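You operate a simulated robot arm through the tools that you are given. There is no shell and no other tool. Be economical: measure what you need, move in short steps, check, and stop when the job is done.

You are at the controls of a simulated robot arm. One attempt, no reset.

TASK
Bend the tube in the bender to the job card's angle.
Fine: latch shut before the pull; then arm back, latch open and the tube on the white plate.
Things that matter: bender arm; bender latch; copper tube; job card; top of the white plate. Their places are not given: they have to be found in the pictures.

It is judged by the outcome, as a careful person would: the job done as asked, and still so three seconds after it is handed in. It fails if anything else is knocked over, pushed out of place, dropped, spilled or broken.

THE ROBOT
A 6-joint arm with a two-finger parallel gripper, fixed in place. Base frame: the origin is at the foot of the arm, x ahead of it, y to its left, z up. Readings come in m, degrees, newtons and seconds.
With the tool pointing down near the work surface it reaches from about 0.58 to 0.94 m from the base axis. Its first joint turns from -149.0 to 149.0 degrees. Payload 3.43 kg.
Tool frame: the origin (TCP) lies between the finger pads and is the grasp point; the fingertips stand 0.034 m ahead of it; z points along the fingers, y is the line along which they close. Largest opening 0.128 m; finger width 0.024, thickness 0.012; the body of the gripper, 0.048 by 0.13 m, starts 0.096 m behind the TCP.
Orientation is that of the tool frame in the base frame, as [roll, pitch, yaw] about the fixed x, y, z axes, in that order (R = Rz(yaw) Ry(pitch) Rx(roll)). With the fingers straight down and closing along the base's y, the tool's x points along the base's -x, its y along +y and its z along -z.

THE INTERFACE
- The arm moves only by the tool move_arm. Its argument "moves" is a list of rows, each an object (a shift or turn left out is 0, a gripper value left out holds the last) with "slide": the shift along the base's x, y, z in m, a list of three; "angular": the turn, a rotation vector about the base's x, y, z in degrees, a list of three. In form: [{"slide": [dx, dy, dz], "angular": [wx, wy, wz]}, ...]. A call has 1 to 10 rows; each row is the pose to reach, as a shift and turn from the pose commanded when the call began. "claw" is the gripper command, from -1 (fully open) to 1 (shut), values between in proportion, set as the call begins (left out, the last holds). A row lasts 0.2 s, in which the tool goes at most 0.05 m and 8.6 degrees; a call with a longer step from one row to the next is refused whole, and so is a gripper value outside its range. Where a pose cannot be reached the arm comes as near as it can. A force on the tool above 90 N (or 10 N above the force at the start of the call, whichever is more), or a blocked arm, ends the call early, and 0.2 s more pass. The fingers move at their own pace (about 0.108 m/s each) and stop on an object; they squeeze with about 40 N. The grip force told is the motor's: it shows also when the fingers shut on nothing. Time passes only in rows, and 0.2 s behind the last, so rows that repeat a pose let the fingers close. It gives the time, the measured TCP pose, the force on the tool (base axes), the opening and the grip force at its end, in the units of the frame above (readings bear some noise), with the torque about the TCP (base axes, N m) and any sound that the robot's microphone picked up, and new pictures: "views" is both (left out), scene, wrist or none.
- Cameras (640 x 400 px; columns grow to the right, rows downward): "scene" is fixed at [0.0502, -0.6491, 1.4184]; the picture's right is [0.01, -1.00, 0.00], its down [-0.77, -0.01, -0.64] and it looks along [0.64, 0.01, -0.77] (base axes); focal length 324 px, centre (320, 200). "wrist" rides on the gripper at [0.076, -0.011, -0.16] in the tool frame; the picture's right is [0.15, 0.99, 0.00], its down [-0.88, 0.13, -0.46] and it looks along [-0.45, 0.07, 0.89] (tool axes); focal length 234 px, centre (320, 200).
- move_column(by): slides the trunk up (or, below 0, down) by that many m; the arm rides with it, the base frame stays. It gives what a move gives, with no picture.
- locate(camera, pixels): for up to 12 pixels [column, row] of the newest picture of that camera ("zoom" is the newest enlarged one), the place [x, y, z] in the base frame of the surface seen there, good to about 0.003 m. No time passes.
- inspect(camera, box): a new picture of the part [left, top, right, bottom] of that camera's present view, enlarged. No time passes.
- finish_job(): hands the job in; it is judged then, once.

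Keep the steps short. Do not move on a guess: measure, check each grasp and each placing, and mend mistakes. In all there are 80 turns and 200 pictures (those below and enlarged ones count). Leave the gripper open and the arm clear of the work at the hand-in unless told otherwise, and finish with a single line.

The tools are called after "Emit:" by a JSON object that holds its "op" and its "data". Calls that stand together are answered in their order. move_arm: Moves the arm, as the interface text tells. Its arguments: {"type":"object","properties":{"moves":{"type":"array","items":{"type":"object","properties":{"slide":{"type":"array","items":{"type":"number"}},"angular":{"type":"array","items":{"type":"number"}}}}},"claw":{"type":"number"},"views":{"type":"string","enum":["both","scene","wrist","none"]}},"required":["moves"]} The other tools are called the same way: move_column (by) slides the trunk up or down; locate (camera, pixels) gives the place of the surface under pixels of a picture; inspect (camera, box) takes an enlarged picture of a part of a camera's view; finish_job () hands the job in.

At the start:

```text
t: 0.0
ee_pos: [0.557, -0.3756, 1.0889]
tool_rot: [179.9, 0.0, 179.9]
ft_force: [0.6, -0.7, 0.5]
ft_torque: [-0.02, -0.01, 0.01]
grip_width: 0.128
grip_force: 0.1
trunk travel left (down, up): [-0.625, 0.085]
```

scene: 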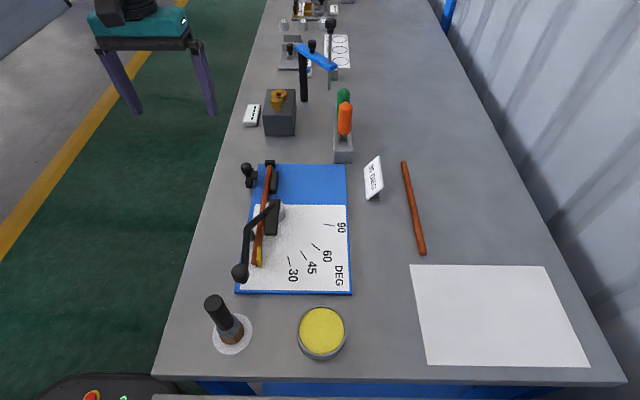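
wrist: 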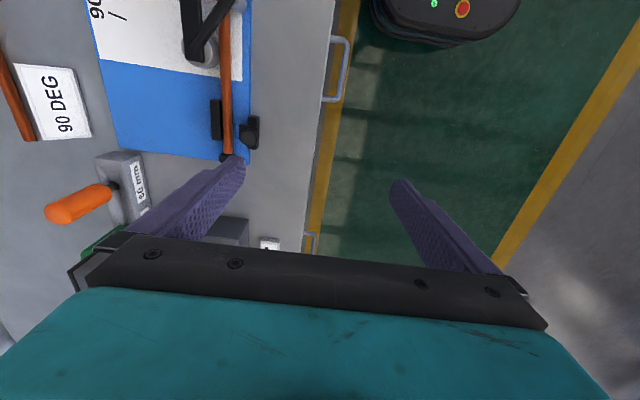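

I see the bender (blue plate, about px 240-350, 160-295) and the job card near (374,178). I'll enlarge both first.

Emit:
{"op": "inspect", "data": {"camera": "scene", "box": [220, 145, 364, 305]}}

Emit:
{"op": "inspect", "data": {"camera": "scene", "box": [350, 145, 400, 205]}}

Emit:
{"op": "inspect", "data": {"camera": "wrist", "box": [80, 0, 280, 170]}}

Emit:
{"op": "locate", "data": {"camera": "scene", "pixels": [[240, 271], [265, 212], [257, 262], [268, 168], [247, 168], [273, 218], [275, 180], [345, 167], [350, 291], [240, 291], [500, 315], [413, 208]]}}

```text
2.50 times, centred on (292, 225) of scene
```

zoom: 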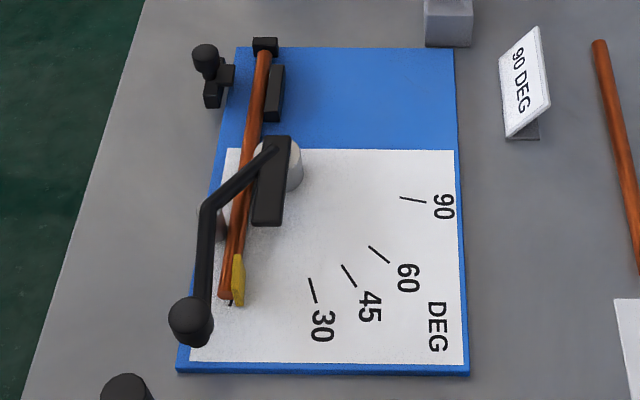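

```text
6.67 times, centred on (375, 175) of scene
```

zoom: 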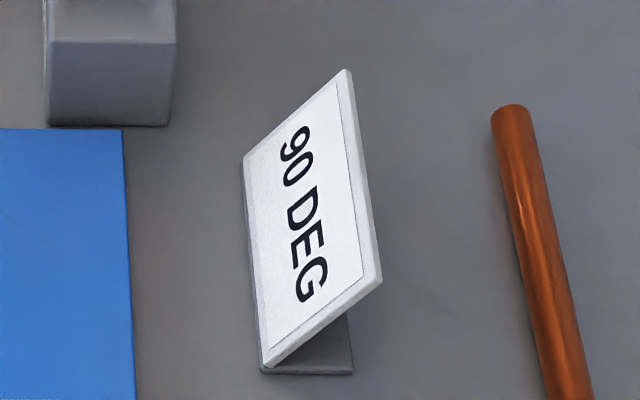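

```text
2.35 times, centred on (180, 85) of wrist
```

zoom: 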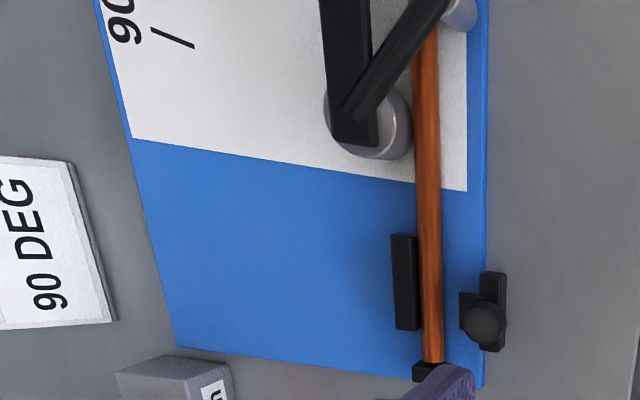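

```text
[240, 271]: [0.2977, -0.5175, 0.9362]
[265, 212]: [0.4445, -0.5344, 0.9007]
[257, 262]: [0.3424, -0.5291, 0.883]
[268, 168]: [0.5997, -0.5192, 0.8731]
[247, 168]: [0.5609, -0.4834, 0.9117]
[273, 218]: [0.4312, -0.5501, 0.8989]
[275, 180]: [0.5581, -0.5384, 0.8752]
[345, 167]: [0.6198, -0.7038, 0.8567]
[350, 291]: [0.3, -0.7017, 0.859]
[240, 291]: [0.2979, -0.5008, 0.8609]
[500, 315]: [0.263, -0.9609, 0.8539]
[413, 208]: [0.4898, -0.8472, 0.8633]
```

The card reads 90 DEG. The latch knob is at about (0.561, -0.483, 0.91), the arm knob at about (0.298, -0.518, 0.936). I'll move the gripper above the latch to see it better.

Emit:
{"op": "move_arm", "data": {"moves": [{"slide": [0, -0.04, 0]}, {"slide": [0, -0.08, 0]}, {"slide": [0, -0.1, 0]}, {"slide": [0, -0.1, 0]}]}}

Emit:
{"op": "inspect", "data": {"camera": "wrist", "box": [200, 100, 440, 250]}}

Emit:
{"op": "inspect", "data": {"camera": "scene", "box": [235, 150, 299, 190]}}

```text
t: 1.0
ee_pos: [0.5565, -0.4743, 1.088]
tool_rot: [-180.0, -0.1, 180.0]
ft_force: [-0.1, -0.2, -0.4]
ft_torque: [0.02, -0.01, 0.02]
grip_width: 0.128
grip_force: 0.0
trunk travel left (down, up): [-0.625, 0.085]
```

scene: 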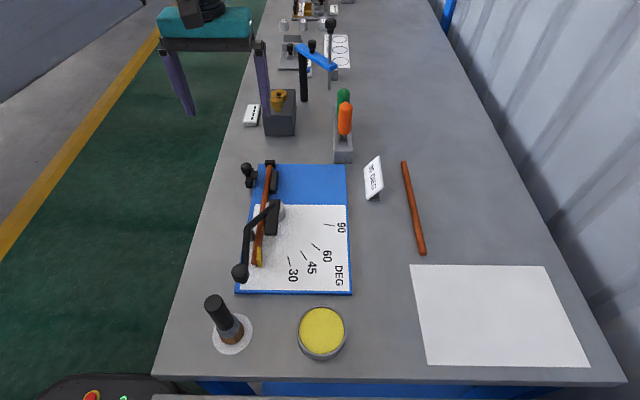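
wrist: 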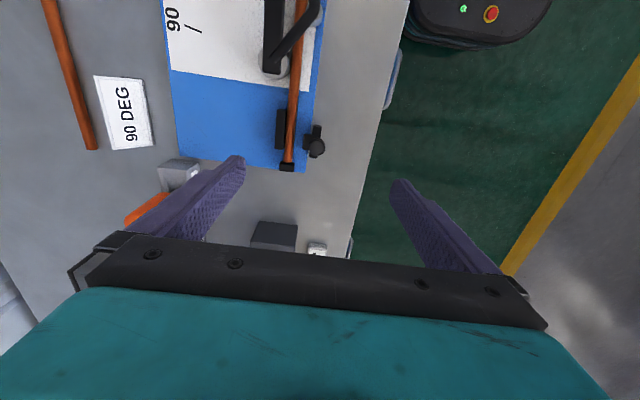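

```text
2.67 times, centred on (320, 175) of wrist
```

zoom: 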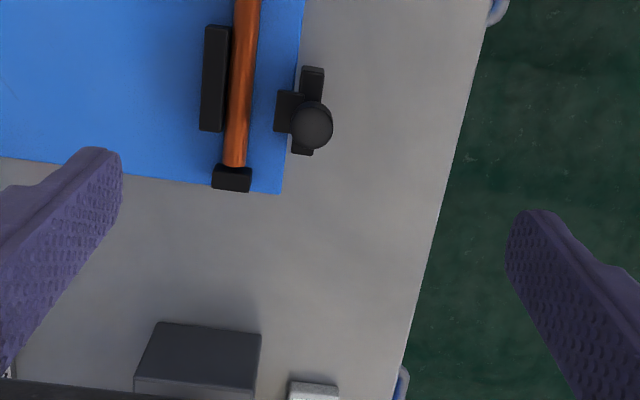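

```text
10.00 times, centred on (267, 170) of scene
```

zoom: 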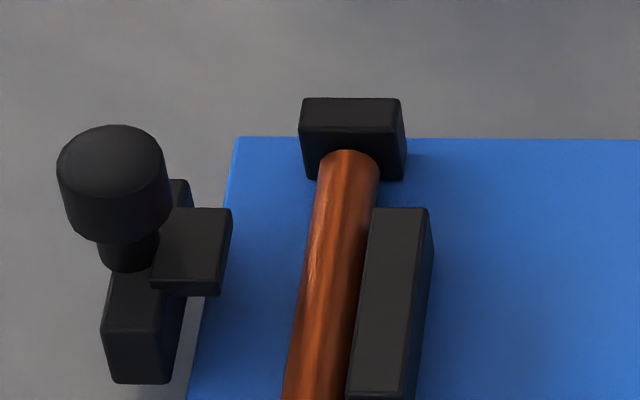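

The latch looks like a jaw with a knob that slides sideways (toward -y) to clamp the tube against the fixed block. I'll measure its parts.

Emit:
{"op": "locate", "data": {"camera": "zoom", "pixels": [[110, 150], [110, 220], [130, 260], [195, 240], [215, 280], [140, 300], [130, 360], [180, 195], [330, 300], [390, 260], [350, 120], [340, 165]]}}

Emit:
{"op": "inspect", "data": {"camera": "scene", "box": [228, 190, 300, 290]}}

```text
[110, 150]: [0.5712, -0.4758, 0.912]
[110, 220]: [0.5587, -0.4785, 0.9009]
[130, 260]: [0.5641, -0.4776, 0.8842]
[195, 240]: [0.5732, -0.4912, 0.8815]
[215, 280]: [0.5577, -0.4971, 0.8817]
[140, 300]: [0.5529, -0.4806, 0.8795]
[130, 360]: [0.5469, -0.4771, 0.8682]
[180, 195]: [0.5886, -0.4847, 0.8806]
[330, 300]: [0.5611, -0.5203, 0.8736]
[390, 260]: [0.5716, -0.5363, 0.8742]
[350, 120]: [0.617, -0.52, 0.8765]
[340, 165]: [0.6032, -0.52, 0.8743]
```

```text
4.00 times, centred on (264, 240) of scene
```

zoom: 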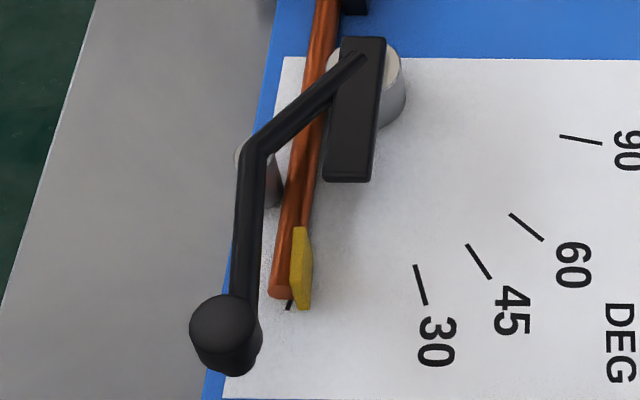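

Emit:
{"op": "locate", "data": {"camera": "zoom", "pixels": [[395, 70], [358, 60], [345, 170], [260, 145], [245, 270], [222, 310], [225, 350], [272, 190], [301, 260], [288, 306], [580, 139], [278, 292]]}}

Emit:
{"op": "locate", "data": {"camera": "scene", "pixels": [[323, 225], [335, 226], [313, 243], [319, 249], [302, 252], [307, 258], [289, 258], [291, 265], [412, 267], [430, 362], [588, 365], [545, 267]]}}

```text
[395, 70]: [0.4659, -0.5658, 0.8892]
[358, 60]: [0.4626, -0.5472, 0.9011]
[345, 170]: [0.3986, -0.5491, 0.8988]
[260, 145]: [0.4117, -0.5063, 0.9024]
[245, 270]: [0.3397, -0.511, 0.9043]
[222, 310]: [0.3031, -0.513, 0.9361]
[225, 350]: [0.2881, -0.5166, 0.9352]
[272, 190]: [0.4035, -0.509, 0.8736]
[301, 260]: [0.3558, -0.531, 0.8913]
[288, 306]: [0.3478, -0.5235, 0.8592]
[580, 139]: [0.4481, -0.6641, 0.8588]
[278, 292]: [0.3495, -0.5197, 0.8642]
```

```text
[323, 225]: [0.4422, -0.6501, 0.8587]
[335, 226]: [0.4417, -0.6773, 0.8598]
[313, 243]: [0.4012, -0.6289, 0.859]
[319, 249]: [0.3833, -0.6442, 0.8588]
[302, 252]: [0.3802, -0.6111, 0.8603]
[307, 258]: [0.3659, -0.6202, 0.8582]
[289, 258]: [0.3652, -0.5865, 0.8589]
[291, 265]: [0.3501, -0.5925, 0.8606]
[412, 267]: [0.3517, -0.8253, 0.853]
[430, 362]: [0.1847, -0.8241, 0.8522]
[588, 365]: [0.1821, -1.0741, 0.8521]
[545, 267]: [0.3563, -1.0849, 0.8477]
```

The latch knob centre is about (0.571, -0.477), top z 0.912, about 25 mm wide. The pivot of the bend dial works out to about (0.468, -0.544). I'll narrow the fingers to 60 mm and descend partway over the latch knob.

Emit:
{"op": "move_arm", "data": {"moves": [{"slide": [0.014, -0.002, -0.04]}, {"slide": [0.014, -0.002, -0.08]}, {"slide": [0.014, -0.002, -0.115]}, {"slide": [0.014, -0.002, -0.115]}, {"slide": [0.014, -0.002, -0.115]}], "claw": 0.06}}

```text
t: 2.2
ee_pos: [0.5725, -0.4758, 0.9729]
tool_rot: [180.0, 0.0, -180.0]
ft_force: [0.4, -0.8, -0.5]
ft_torque: [-0.02, 0.02, 0.03]
grip_width: 0.0601
grip_force: 0.0
trunk travel left (down, up): [-0.625, 0.085]
```

scene: 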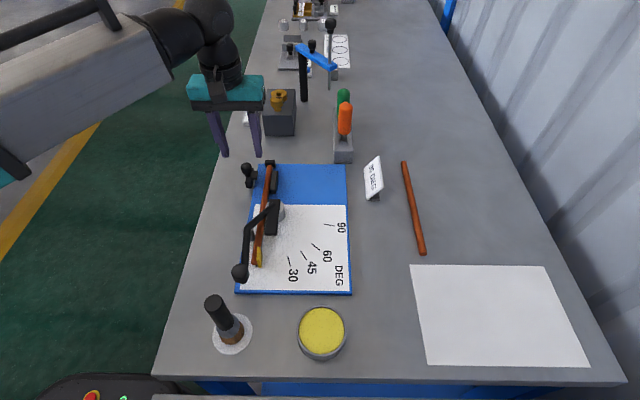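
wrist: 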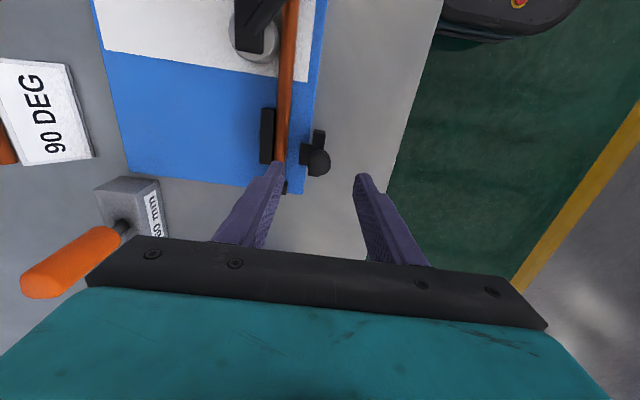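

Knob at px (318,162) lies between the fingers. I'll check its centre with the wrist camera, then go down to TCP z 0.922.

Emit:
{"op": "locate", "data": {"camera": "wrist", "pixels": [[318, 162], [330, 162], [307, 162], [318, 172], [318, 152]]}}

Emit:
{"op": "move_arm", "data": {"moves": [{"slide": [0, -0.001, -0.03]}, {"slide": [0, -0.001, -0.05]}, {"slide": [0, -0.001, -0.05]}]}}

Emit:
{"op": "inspect", "data": {"camera": "scene", "box": [205, 120, 301, 190]}}

```text
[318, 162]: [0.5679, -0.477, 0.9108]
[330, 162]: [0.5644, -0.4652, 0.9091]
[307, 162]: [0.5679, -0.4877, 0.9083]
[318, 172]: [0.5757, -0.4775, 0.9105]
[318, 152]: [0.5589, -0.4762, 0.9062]
```

```text
t: 3.0
ee_pos: [0.5705, -0.4786, 0.9235]
tool_rot: [-179.9, 0.0, 179.9]
ft_force: [-0.6, -0.4, -0.5]
ft_torque: [0.0, -0.03, -0.02]
grip_width: 0.0602
grip_force: 0.0
trunk travel left (down, up): [-0.625, 0.085]
```

scene: 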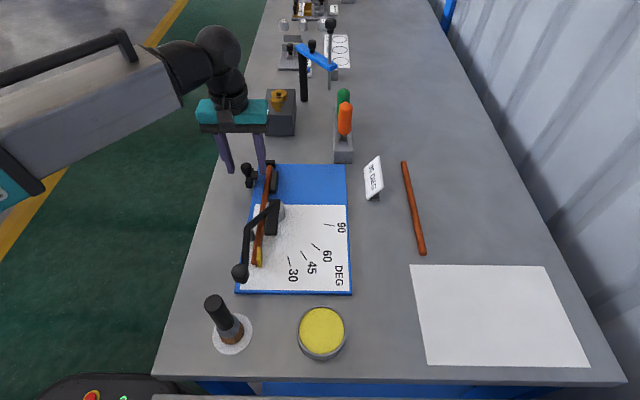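
wrist: 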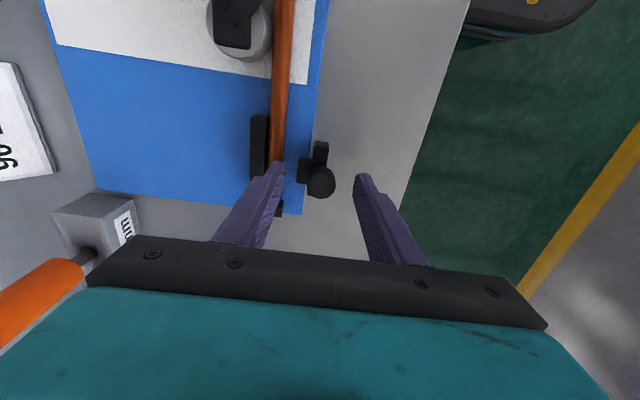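

```text
5.71 times, centred on (253, 155) of scene
```

zoom: 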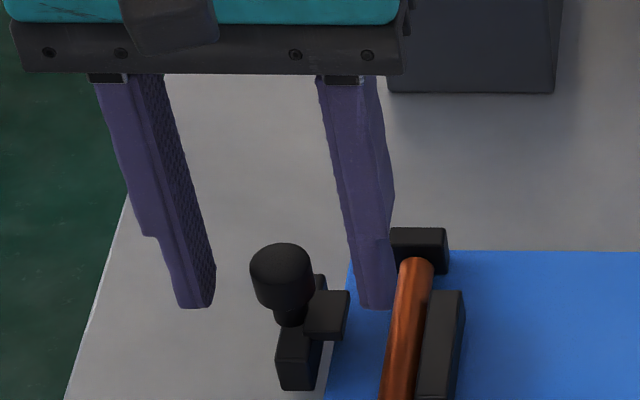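

Force is nil, and the fingers straddle the knob. Closing the fingers on it.

Emit:
{"op": "move_arm", "data": {"moves": [{"slide": [0, 0.001, 0]}, {"slide": [0, 0.001, 0]}, {"slide": [0, 0.001, 0]}], "claw": 1}}

Emit:
{"op": "inspect", "data": {"camera": "scene", "box": [205, 120, 301, 190]}}

```text
t: 3.8
ee_pos: [0.5704, -0.4782, 0.9232]
tool_rot: [-180.0, 0.0, 180.0]
ft_force: [-0.8, 0.7, -4.8]
ft_torque: [-0.49, -0.34, 0.01]
grip_width: 0.0232
grip_force: 44.9
trunk travel left (down, up): [-0.625, 0.085]
```

scene: 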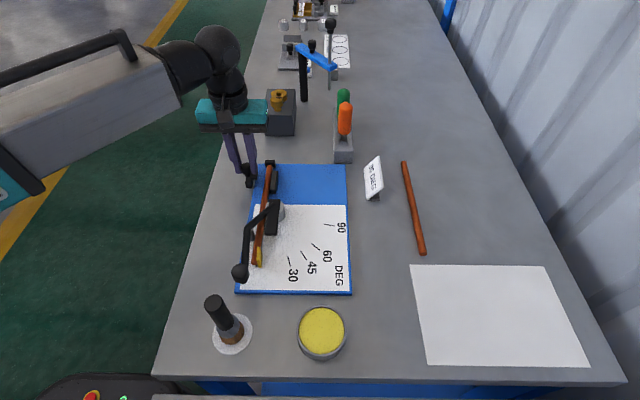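
wrist: 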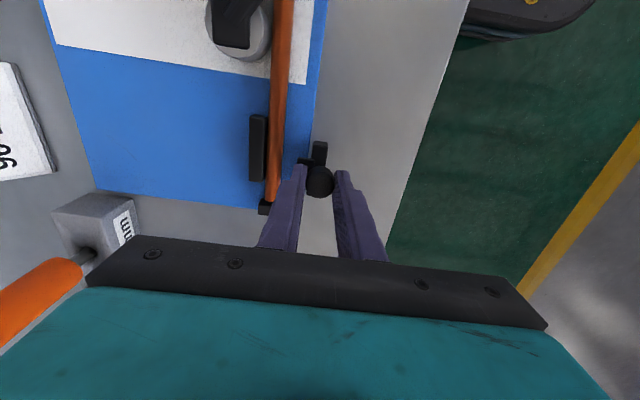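

```text
5.71 times, centred on (253, 155) of scene
```

zoom: 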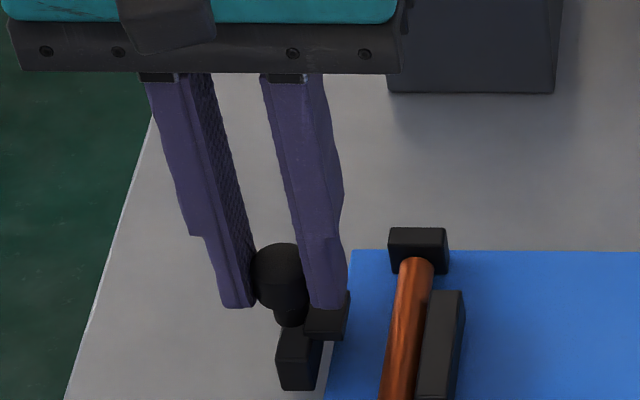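

Knob held at 23 mm. Now I slide it -y in small steps and watch the force.

Emit:
{"op": "move_arm", "data": {"moves": [{"slide": [0, -0.004, 0.001]}, {"slide": [0, -0.008, 0.001]}, {"slide": [0, -0.012, 0.001]}]}}

Emit:
{"op": "inspect", "data": {"camera": "scene", "box": [205, 120, 301, 190]}}

```text
t: 4.6
ee_pos: [0.5701, -0.4901, 0.9242]
tool_rot: [179.9, -0.2, 179.9]
ft_force: [-4.7, 0.9, -26.1]
ft_torque: [-0.53, -0.69, 0.0]
grip_width: 0.0229
grip_force: 45.2
trunk travel left (down, up): [-0.625, 0.085]
```

scene: 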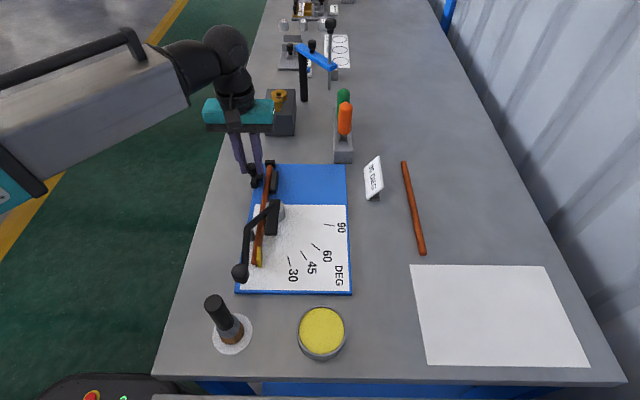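
wrist: 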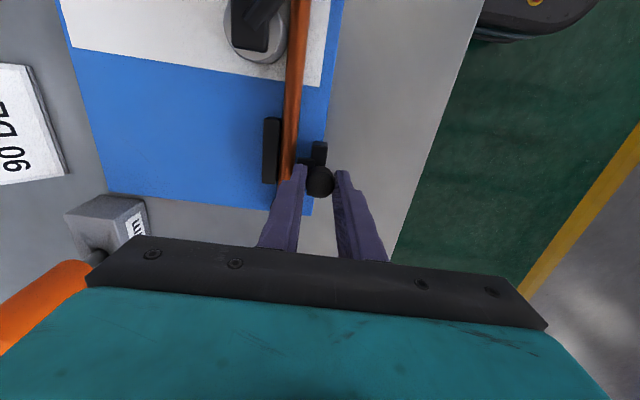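

```text
5.71 times, centred on (253, 155) of scene
```

zoom: 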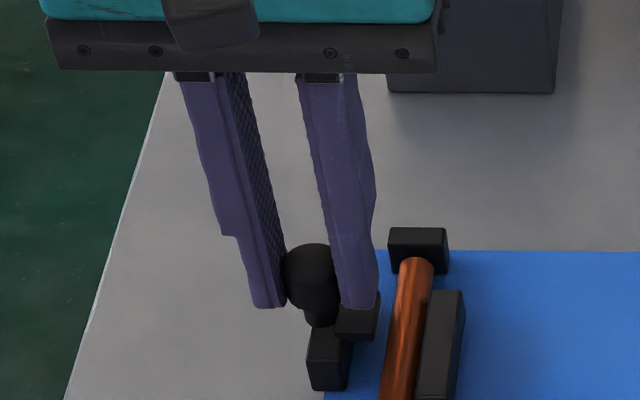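

It slides freely (y-force 0.9 N); the jaw is nearly at the tube. My 1 mm lift pulls up with 26 N, so I take that back and go on until contact.

Emit:
{"op": "move_arm", "data": {"moves": [{"slide": [0, -0.002, -0.001]}, {"slide": [0, -0.004, -0.001]}, {"slide": [0, -0.006, -0.001]}, {"slide": [0, -0.008, -0.001]}]}}

Emit:
{"op": "inspect", "data": {"camera": "scene", "box": [205, 120, 301, 190]}}

```text
t: 5.6
ee_pos: [0.5705, -0.5009, 0.9248]
tool_rot: [179.9, -0.1, 179.9]
ft_force: [-11.7, -5.4, -18.6]
ft_torque: [0.3, 1.08, 0.02]
grip_width: 0.023
grip_force: 45.4
trunk travel left (down, up): [-0.625, 0.085]
```

scene: 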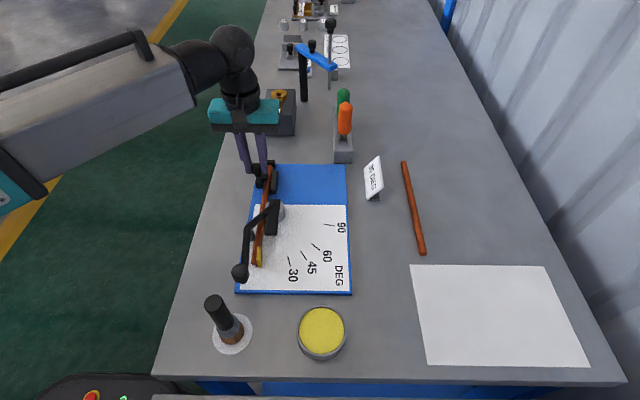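
wrist: 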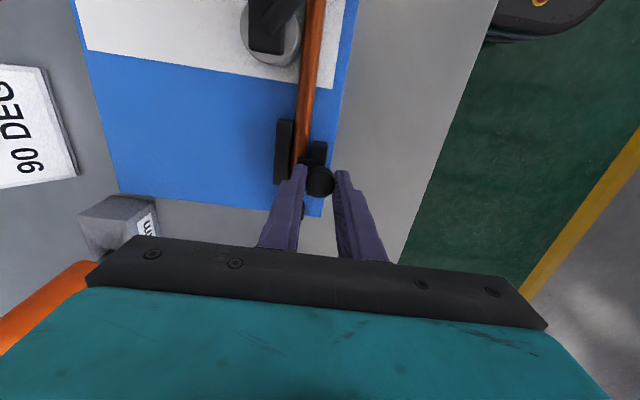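

```text
5.71 times, centred on (253, 155) of scene
```

zoom: 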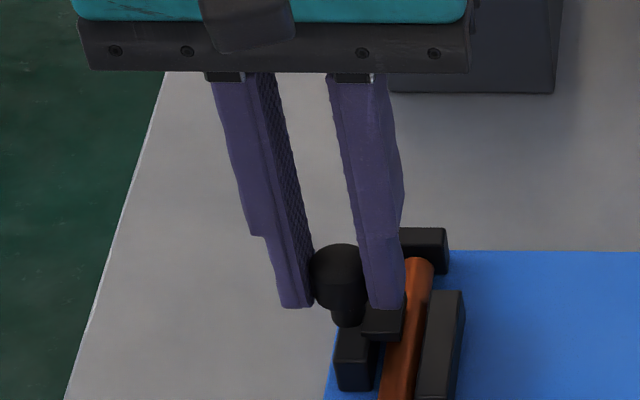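

Still moving with little y-force (5 N). Continuing a few millimetres more.

Emit:
{"op": "move_arm", "data": {"moves": [{"slide": [0, -0.002, -0.001]}, {"slide": [0, -0.004, -0.001]}, {"slide": [0, -0.006, -0.001]}, {"slide": [0, -0.008, -0.001]}]}}

Emit:
{"op": "inspect", "data": {"camera": "scene", "box": [205, 120, 301, 190]}}

```text
t: 6.6
ee_pos: [0.5709, -0.5031, 0.9238]
tool_rot: [179.7, -0.2, -180.0]
ft_force: [-20.2, 13.1, -13.3]
ft_torque: [-0.32, -0.39, 0.05]
grip_width: 0.0231
grip_force: 44.9
trunk travel left (down, up): [-0.625, 0.085]
```

scene: 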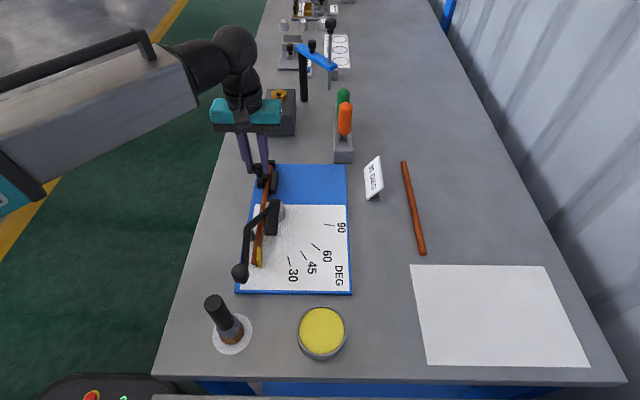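
wrist: 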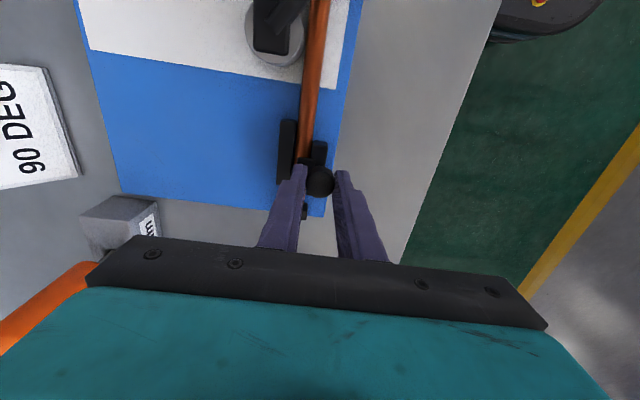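

```text
5.71 times, centred on (253, 155) of scene
```

zoom: 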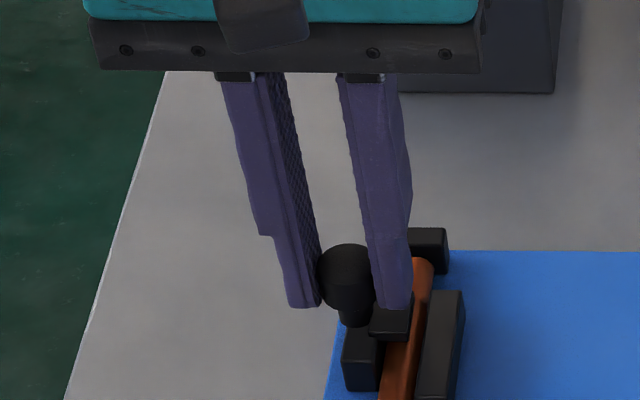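

Resistance now (13 N); travel about 25 mm. I'll press a few millimetres more to seat it and see whether it clicks home.

Emit:
{"op": "move_arm", "data": {"moves": [{"slide": [0, -0.002, 0]}, {"slide": [0, -0.004, 0]}, {"slide": [0, -0.006, 0]}, {"slide": [0, -0.006, 0]}], "views": "scene"}}

Emit:
{"op": "inspect", "data": {"camera": "scene", "box": [205, 120, 301, 190]}}

```text
t: 7.6
ee_pos: [0.5693, -0.5039, 0.9237]
tool_rot: [179.3, -0.4, -179.9]
ft_force: [-9.8, 46.3, -15.5]
ft_torque: [0.17, -0.33, 0.13]
grip_width: 0.0232
grip_force: 45.0
trunk travel left (down, up): [-0.625, 0.085]
```

scene: 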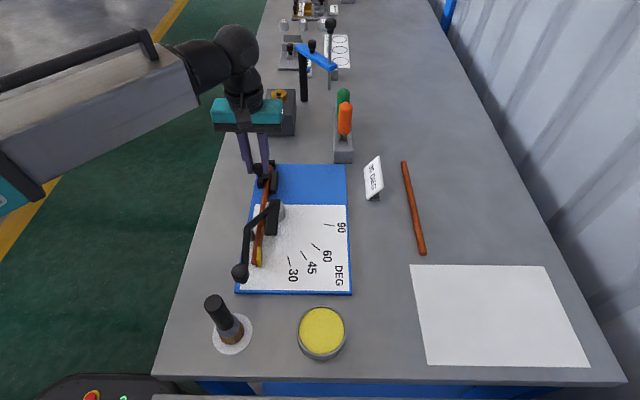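

```text
5.71 times, centred on (253, 155) of scene
```

zoom: 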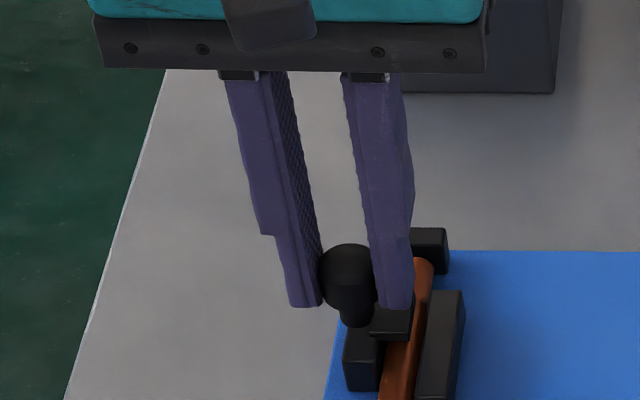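

Hard stop at 46 N with no further travel: latch shut. I'll relax the push, open to 50 mm and lift straight up.

Emit:
{"op": "move_arm", "data": {"moves": [{"slide": [0, 0.007, 0]}], "views": "none"}}

Emit:
{"op": "move_arm", "data": {"moves": [{"slide": [0, 0, 0]}, {"slide": [0, 0, 0]}, {"slide": [0, 0, 0.03]}, {"slide": [0, 0, 0.07]}, {"slide": [0, 0, 0.1]}, {"slide": [0, 0, 0.1]}], "claw": 0.2, "views": "scene"}}

Emit:
{"op": "inspect", "data": {"camera": "scene", "box": [228, 150, 308, 200]}}

```text
t: 8.0
ee_pos: [0.5714, -0.5035, 0.924]
tool_rot: [180.0, -0.3, 179.9]
ft_force: [-4.3, 21.4, -16.0]
ft_torque: [0.18, 0.7, 0.01]
grip_width: 0.0232
grip_force: 44.8
trunk travel left (down, up): [-0.625, 0.085]
```

```text
t: 9.4
ee_pos: [0.5699, -0.5047, 1.0213]
tool_rot: [179.9, 0.0, -180.0]
ft_force: [-1.0, -0.1, -0.5]
ft_torque: [-0.02, 0.01, -0.01]
grip_width: 0.0509
grip_force: 0.0
trunk travel left (down, up): [-0.625, 0.085]
```

scene: 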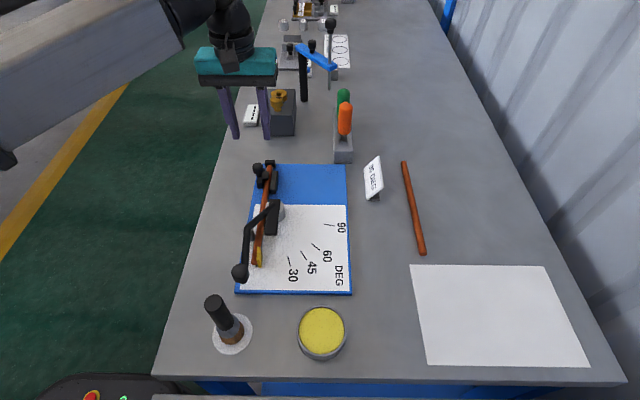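

```text
8.00 times, centred on (268, 175) of scene
```

zoom: 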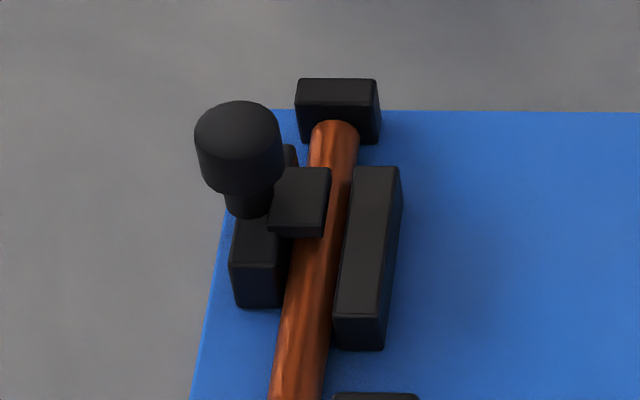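

The latch hook now sits over the tube against the fixed block. Next the bender arm knob. I'll measure it and the nearby dark post, then fly over at this height.

Emit:
{"op": "locate", "data": {"camera": "scene", "pixels": [[240, 268], [240, 264], [234, 270], [246, 270], [240, 277], [214, 302], [232, 325], [320, 320]]}}

Emit:
{"op": "move_arm", "data": {"moves": [{"slide": [-0.045, -0.002, 0]}, {"slide": [-0.09, -0.004, 0]}, {"slide": [-0.135, -0.006, 0]}, {"slide": [-0.18, -0.008, 0]}, {"slide": [-0.225, -0.01, 0]}, {"slide": [-0.271, -0.011, 0]}, {"slide": [-0.271, -0.011, 0]}], "claw": 0}}

```text
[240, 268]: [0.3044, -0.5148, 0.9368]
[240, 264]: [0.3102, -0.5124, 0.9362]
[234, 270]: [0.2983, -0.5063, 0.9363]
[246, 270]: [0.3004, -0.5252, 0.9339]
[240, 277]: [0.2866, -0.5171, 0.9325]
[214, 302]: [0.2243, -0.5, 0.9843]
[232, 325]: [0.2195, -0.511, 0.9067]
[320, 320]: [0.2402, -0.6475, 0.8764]
```

```text
t: 11.0
ee_pos: [0.2986, -0.5149, 1.0228]
tool_rot: [-180.0, 0.1, -180.0]
ft_force: [-0.2, 0.1, -1.4]
ft_torque: [-0.02, 0.02, -0.02]
grip_width: 0.0639
grip_force: 0.1
trunk travel left (down, up): [-0.625, 0.085]
```

scene: 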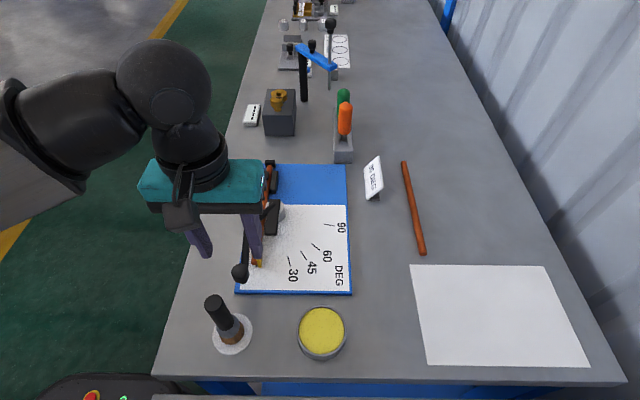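
wrist: 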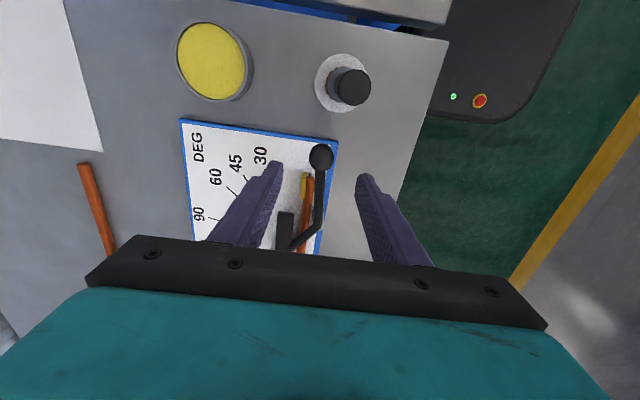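

The TCP is right over the knob (0.299, -0.516). The nearby post (x 0.22, top 0.985) stays clear. Descending to TCP z 0.93.

Emit:
{"op": "move_arm", "data": {"moves": [{"slide": [0, 0, -0.04]}, {"slide": [0, 0, -0.07]}, {"slide": [0, 0, -0.093]}, {"slide": [0, 0, -0.093]}]}}

Emit:
{"op": "inspect", "data": {"camera": "scene", "box": [180, 230, 280, 310]}}

```text
t: 12.0
ee_pos: [0.299, -0.5153, 0.9295]
tool_rot: [-180.0, 0.0, 180.0]
ft_force: [-0.5, -0.3, 0.3]
ft_torque: [-0.01, 0.04, -0.02]
grip_width: 0.064
grip_force: 0.1
trunk travel left (down, up): [-0.625, 0.085]
```

scene: 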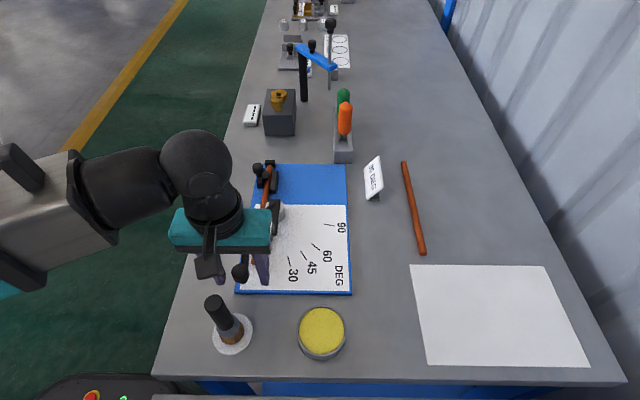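
wrist: 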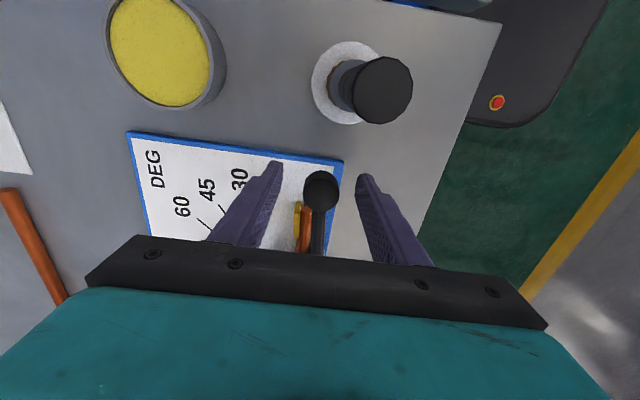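

```text
5.00 times, centred on (230, 270) of scene
```

zoom: 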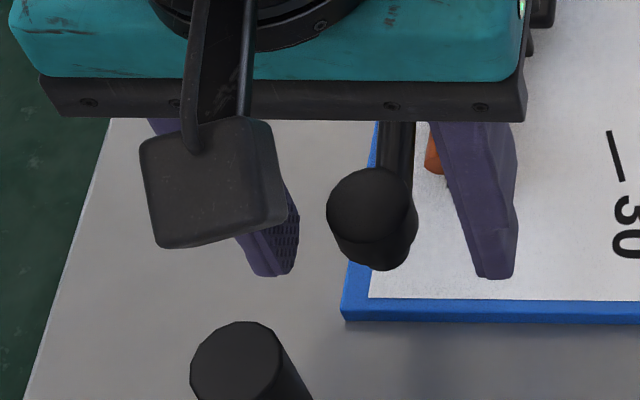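

Clear all round. Closing on the knob.

Emit:
{"op": "move_arm", "data": {"moves": [{"slide": [0, 0, 0]}, {"slide": [0, 0, 0]}, {"slide": [0, 0, 0]}], "claw": 1}}

```text
t: 12.8
ee_pos: [0.2997, -0.5153, 0.9303]
tool_rot: [-180.0, 0.1, -180.0]
ft_force: [-1.7, 0.1, -2.3]
ft_torque: [-0.02, 0.17, 0.05]
grip_width: 0.0276
grip_force: 45.1
trunk travel left (down, up): [-0.625, 0.085]
```

scene: 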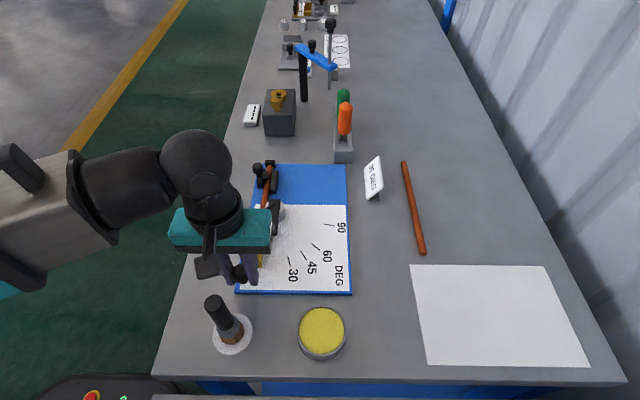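
wrist: 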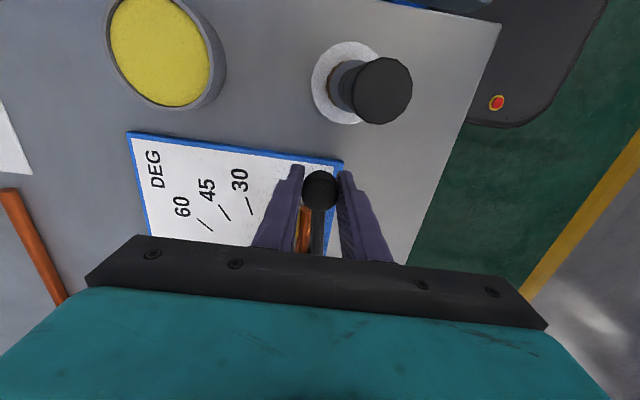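

Knob held (27.6 mm). I'll pull along an arc about the pivot (0.468, -0.544), first 15 degrees in 5-degree steps, then check forces for pivot error.

Emit:
{"op": "move_arm", "data": {"moves": [{"slide": [-0.0019, -0.0148, 0], "angular": [0, 0, 5]}, {"slide": [-0.0025, -0.0298, 0], "angular": [0, 0, 10]}, {"slide": [-0.0017, -0.0447, 0], "angular": [0, 0, 15]}, {"slide": [-0.0017, -0.0447, 0], "angular": [0, 0, 15]}]}}

Emit:
{"op": "inspect", "data": {"camera": "scene", "box": [220, 180, 364, 300]}}

```text
t: 13.8
ee_pos: [0.2966, -0.56, 0.9298]
tool_rot: [-180.0, -0.1, -165.0]
ft_force: [-13.6, 3.1, 8.1]
ft_torque: [0.46, 0.37, 0.32]
grip_width: 0.0276
grip_force: 45.3
trunk travel left (down, up): [-0.625, 0.085]
```

scene: 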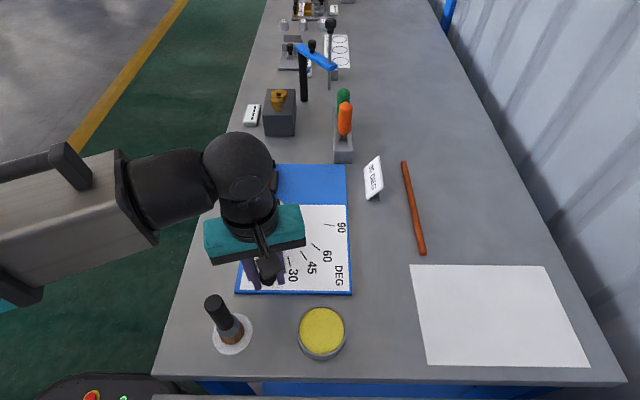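
wrist: 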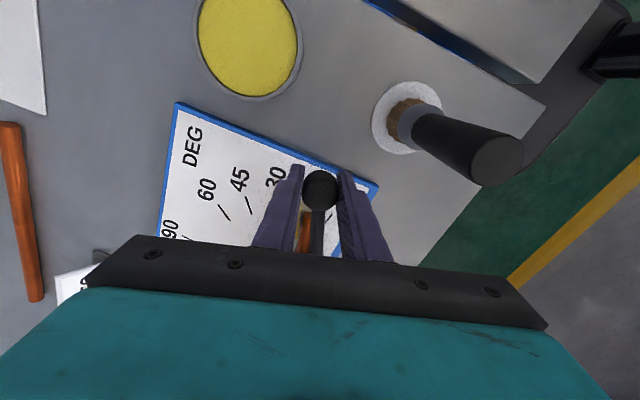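

```text
3.33 times, centred on (292, 240) of scene
```

zoom: 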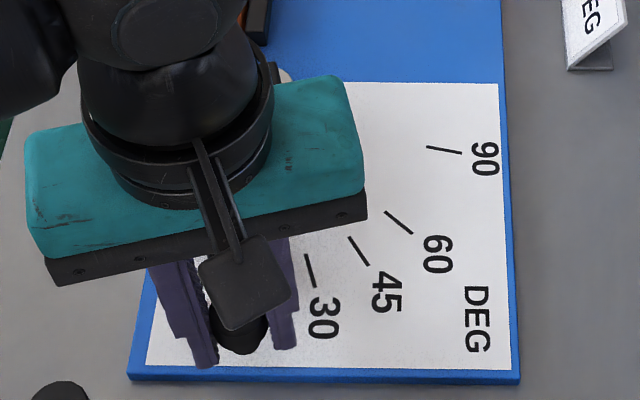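

Small outward force (13 N), so the pivot is a bit more to -y, about -0.549. I adjust and pull 30 degrees more.

Emit:
{"op": "move_arm", "data": {"moves": [{"slide": [0.0016, -0.0149, 0], "angular": [0, 0, 5]}, {"slide": [0.0045, -0.0296, 0], "angular": [0, 0, 10]}, {"slide": [0.0087, -0.044, 0], "angular": [0, 0, 15]}, {"slide": [0.0141, -0.058, 0], "angular": [0, 0, 20]}, {"slide": [0.0207, -0.0714, 0], "angular": [0, 0, 25]}, {"slide": [0.0285, -0.0843, 0], "angular": [0, 0, 30]}, {"slide": [0.0285, -0.0843, 0], "angular": [0, 0, 30]}]}}

Emit:
{"op": "inspect", "data": {"camera": "scene", "box": [220, 180, 364, 300]}}

```text
t: 15.4
ee_pos: [0.3256, -0.6458, 0.9302]
tool_rot: [179.9, 0.1, -135.0]
ft_force: [-15.2, -8.3, -10.4]
ft_torque: [0.49, -0.51, -0.01]
grip_width: 0.0274
grip_force: 45.0
trunk travel left (down, up): [-0.625, 0.085]
```

scene: 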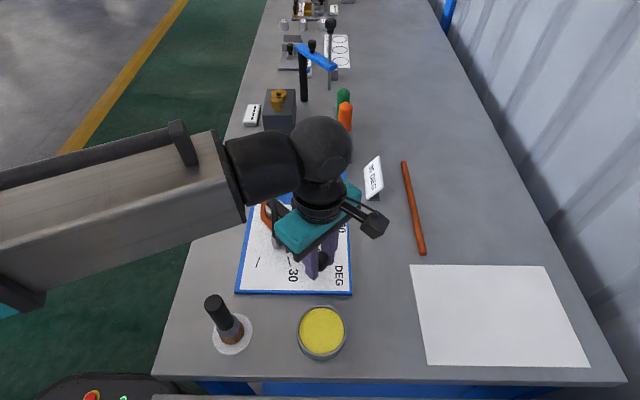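
wrist: 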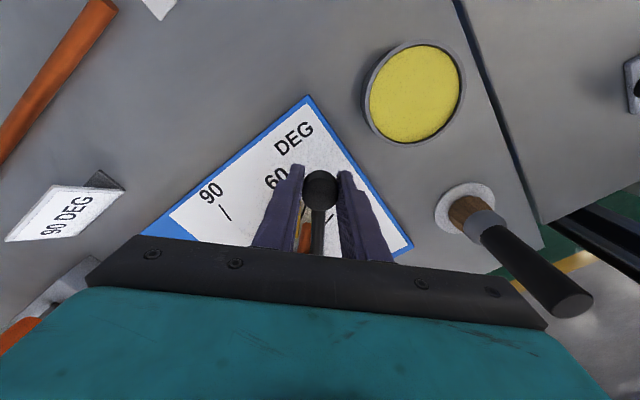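

```text
3.33 times, centred on (292, 240) of scene
```

zoom: 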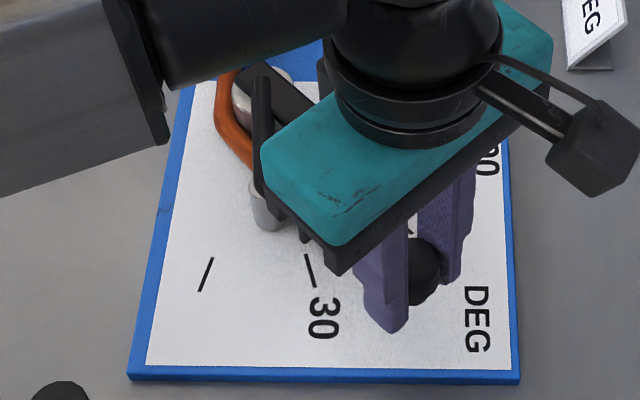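

The tube is bending round the die at about 45 degrees, forces small. Let me pull on 35 degrees to about 80 and check the pointer. I also measure the 0 mark, now uncovered.

Emit:
{"op": "locate", "data": {"camera": "zoom", "pixels": [[212, 259], [200, 290], [205, 275], [307, 256], [314, 286]]}}

Emit:
{"op": "move_arm", "data": {"moves": [{"slide": [0.0089, -0.0121, 0], "angular": [0, 0, 5]}, {"slide": [0.0188, -0.0233, 0], "angular": [0, 0, 10]}, {"slide": [0.0296, -0.0336, 0], "angular": [0, 0, 15]}, {"slide": [0.0413, -0.043, 0], "angular": [0, 0, 20]}, {"slide": [0.0538, -0.0513, 0], "angular": [0, 0, 25]}, {"slide": [0.0669, -0.0584, 0], "angular": [0, 0, 30]}, {"slide": [0.0807, -0.0644, 0], "angular": [0, 0, 35]}, {"slide": [0.0807, -0.0644, 0], "angular": [0, 0, 35]}]}}

Emit:
{"op": "inspect", "data": {"camera": "scene", "box": [220, 180, 364, 300]}}

```text
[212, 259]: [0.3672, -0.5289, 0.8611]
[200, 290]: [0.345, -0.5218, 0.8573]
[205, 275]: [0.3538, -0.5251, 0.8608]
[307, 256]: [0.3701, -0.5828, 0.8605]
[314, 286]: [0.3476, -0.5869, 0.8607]
```

```text
t: 17.2
ee_pos: [0.4062, -0.7094, 0.9293]
tool_rot: [179.9, -0.1, -100.1]
ft_force: [-12.1, -23.3, -0.6]
ft_torque: [-0.33, -0.03, 0.16]
grip_width: 0.0273
grip_force: 45.2
trunk travel left (down, up): [-0.625, 0.085]
```

scene: 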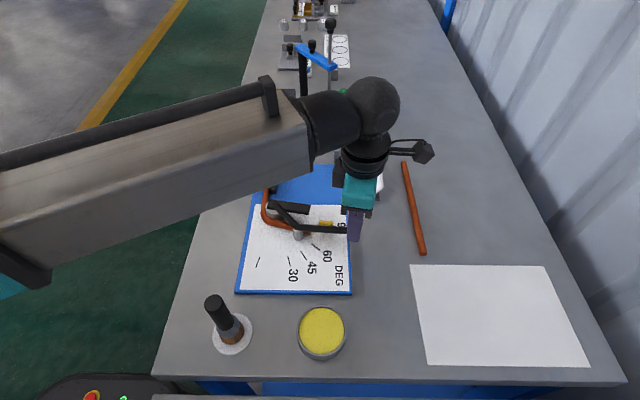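
wrist: 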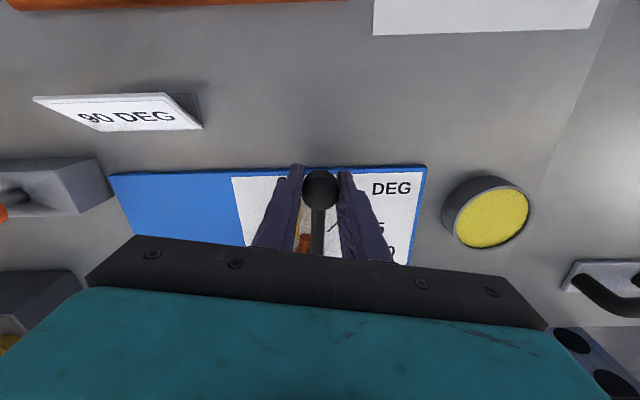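

```text
3.33 times, centred on (292, 240) of scene
```

zoom: 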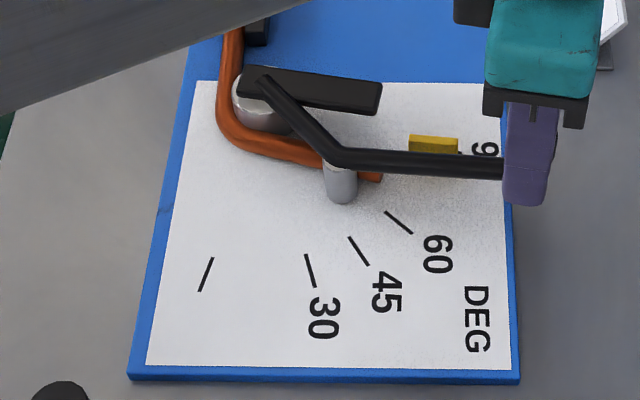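

About 80 degrees on the arm; the outer leg of the tube shows. I'll measure pointer, tube leg and the 90 mark region.

Emit:
{"op": "locate", "data": {"camera": "zoom", "pixels": [[410, 139], [456, 143], [433, 140], [378, 178], [300, 152], [250, 140], [235, 80], [262, 80], [275, 95], [370, 90], [345, 150], [232, 50]]}}

Emit:
{"op": "inspect", "data": {"camera": "scene", "box": [260, 190, 350, 250]}}

```text
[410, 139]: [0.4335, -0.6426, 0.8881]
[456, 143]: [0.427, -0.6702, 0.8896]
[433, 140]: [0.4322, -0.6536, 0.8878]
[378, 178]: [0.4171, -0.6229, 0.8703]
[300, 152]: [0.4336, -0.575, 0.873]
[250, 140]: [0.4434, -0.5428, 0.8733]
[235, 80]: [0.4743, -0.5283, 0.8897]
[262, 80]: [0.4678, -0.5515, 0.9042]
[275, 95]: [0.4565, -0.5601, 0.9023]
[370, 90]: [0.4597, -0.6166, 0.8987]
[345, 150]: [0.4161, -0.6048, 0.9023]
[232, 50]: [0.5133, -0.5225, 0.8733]
```

```text
6.67 times, centred on (305, 220) of scene
```

zoom: 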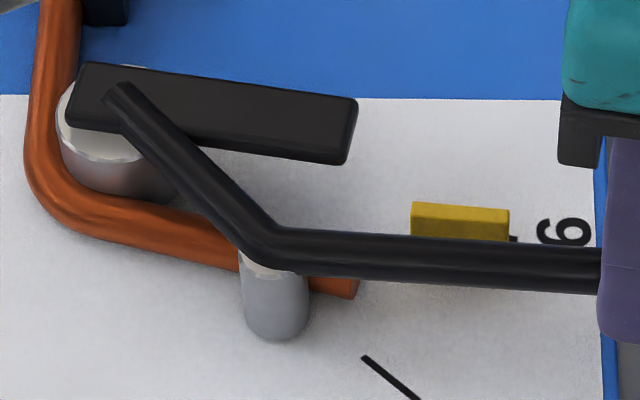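

Arm reads about 80-81 degrees; pivot confirmed at (0.468, -0.5515). I pull 9 degrees more to the 90 mark.

Emit:
{"op": "move_arm", "data": {"moves": [{"slide": [0.0075, -0.0035, 0], "angular": [0, 0, 3]}, {"slide": [0.0168, -0.0065, 0], "angular": [0, 0, 6]}, {"slide": [0.0255, -0.0088, 0], "angular": [0, 0, 9]}, {"slide": [0.0255, -0.0088, 0], "angular": [0, 0, 9]}]}}

Emit:
{"op": "inspect", "data": {"camera": "scene", "box": [260, 190, 350, 250]}}

```text
t: 18.2
ee_pos: [0.4297, -0.7192, 0.9298]
tool_rot: [179.9, -0.2, -91.0]
ft_force: [-11.9, -24.5, 6.1]
ft_torque: [-0.08, -0.08, 0.18]
grip_width: 0.0277
grip_force: 45.2
trunk travel left (down, up): [-0.625, 0.085]
```

scene: 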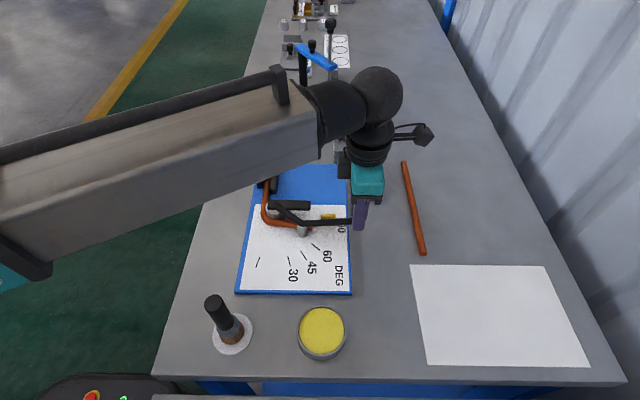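
wrist: 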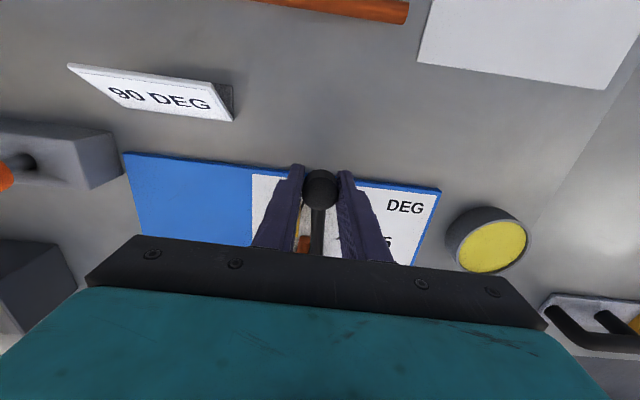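

```text
6.67 times, centred on (305, 220) of scene
```

zoom: 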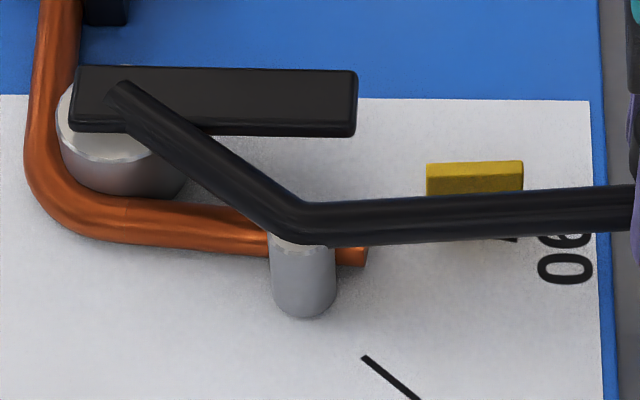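

Emit:
{"op": "locate", "data": {"camera": "zoom", "pixels": [[430, 168], [520, 165], [475, 168], [100, 205], [140, 207], [200, 218], [250, 226], [355, 256], [120, 90], [80, 75], [350, 75], [515, 239]]}}

```text
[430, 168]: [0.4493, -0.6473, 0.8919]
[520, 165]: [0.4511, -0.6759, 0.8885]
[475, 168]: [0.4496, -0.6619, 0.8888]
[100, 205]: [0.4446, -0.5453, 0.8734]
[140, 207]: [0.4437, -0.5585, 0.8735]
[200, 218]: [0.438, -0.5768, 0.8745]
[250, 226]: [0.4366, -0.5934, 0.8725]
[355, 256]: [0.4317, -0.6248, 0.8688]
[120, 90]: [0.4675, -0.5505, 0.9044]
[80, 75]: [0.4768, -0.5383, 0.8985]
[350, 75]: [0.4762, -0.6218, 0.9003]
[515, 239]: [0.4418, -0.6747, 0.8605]
```

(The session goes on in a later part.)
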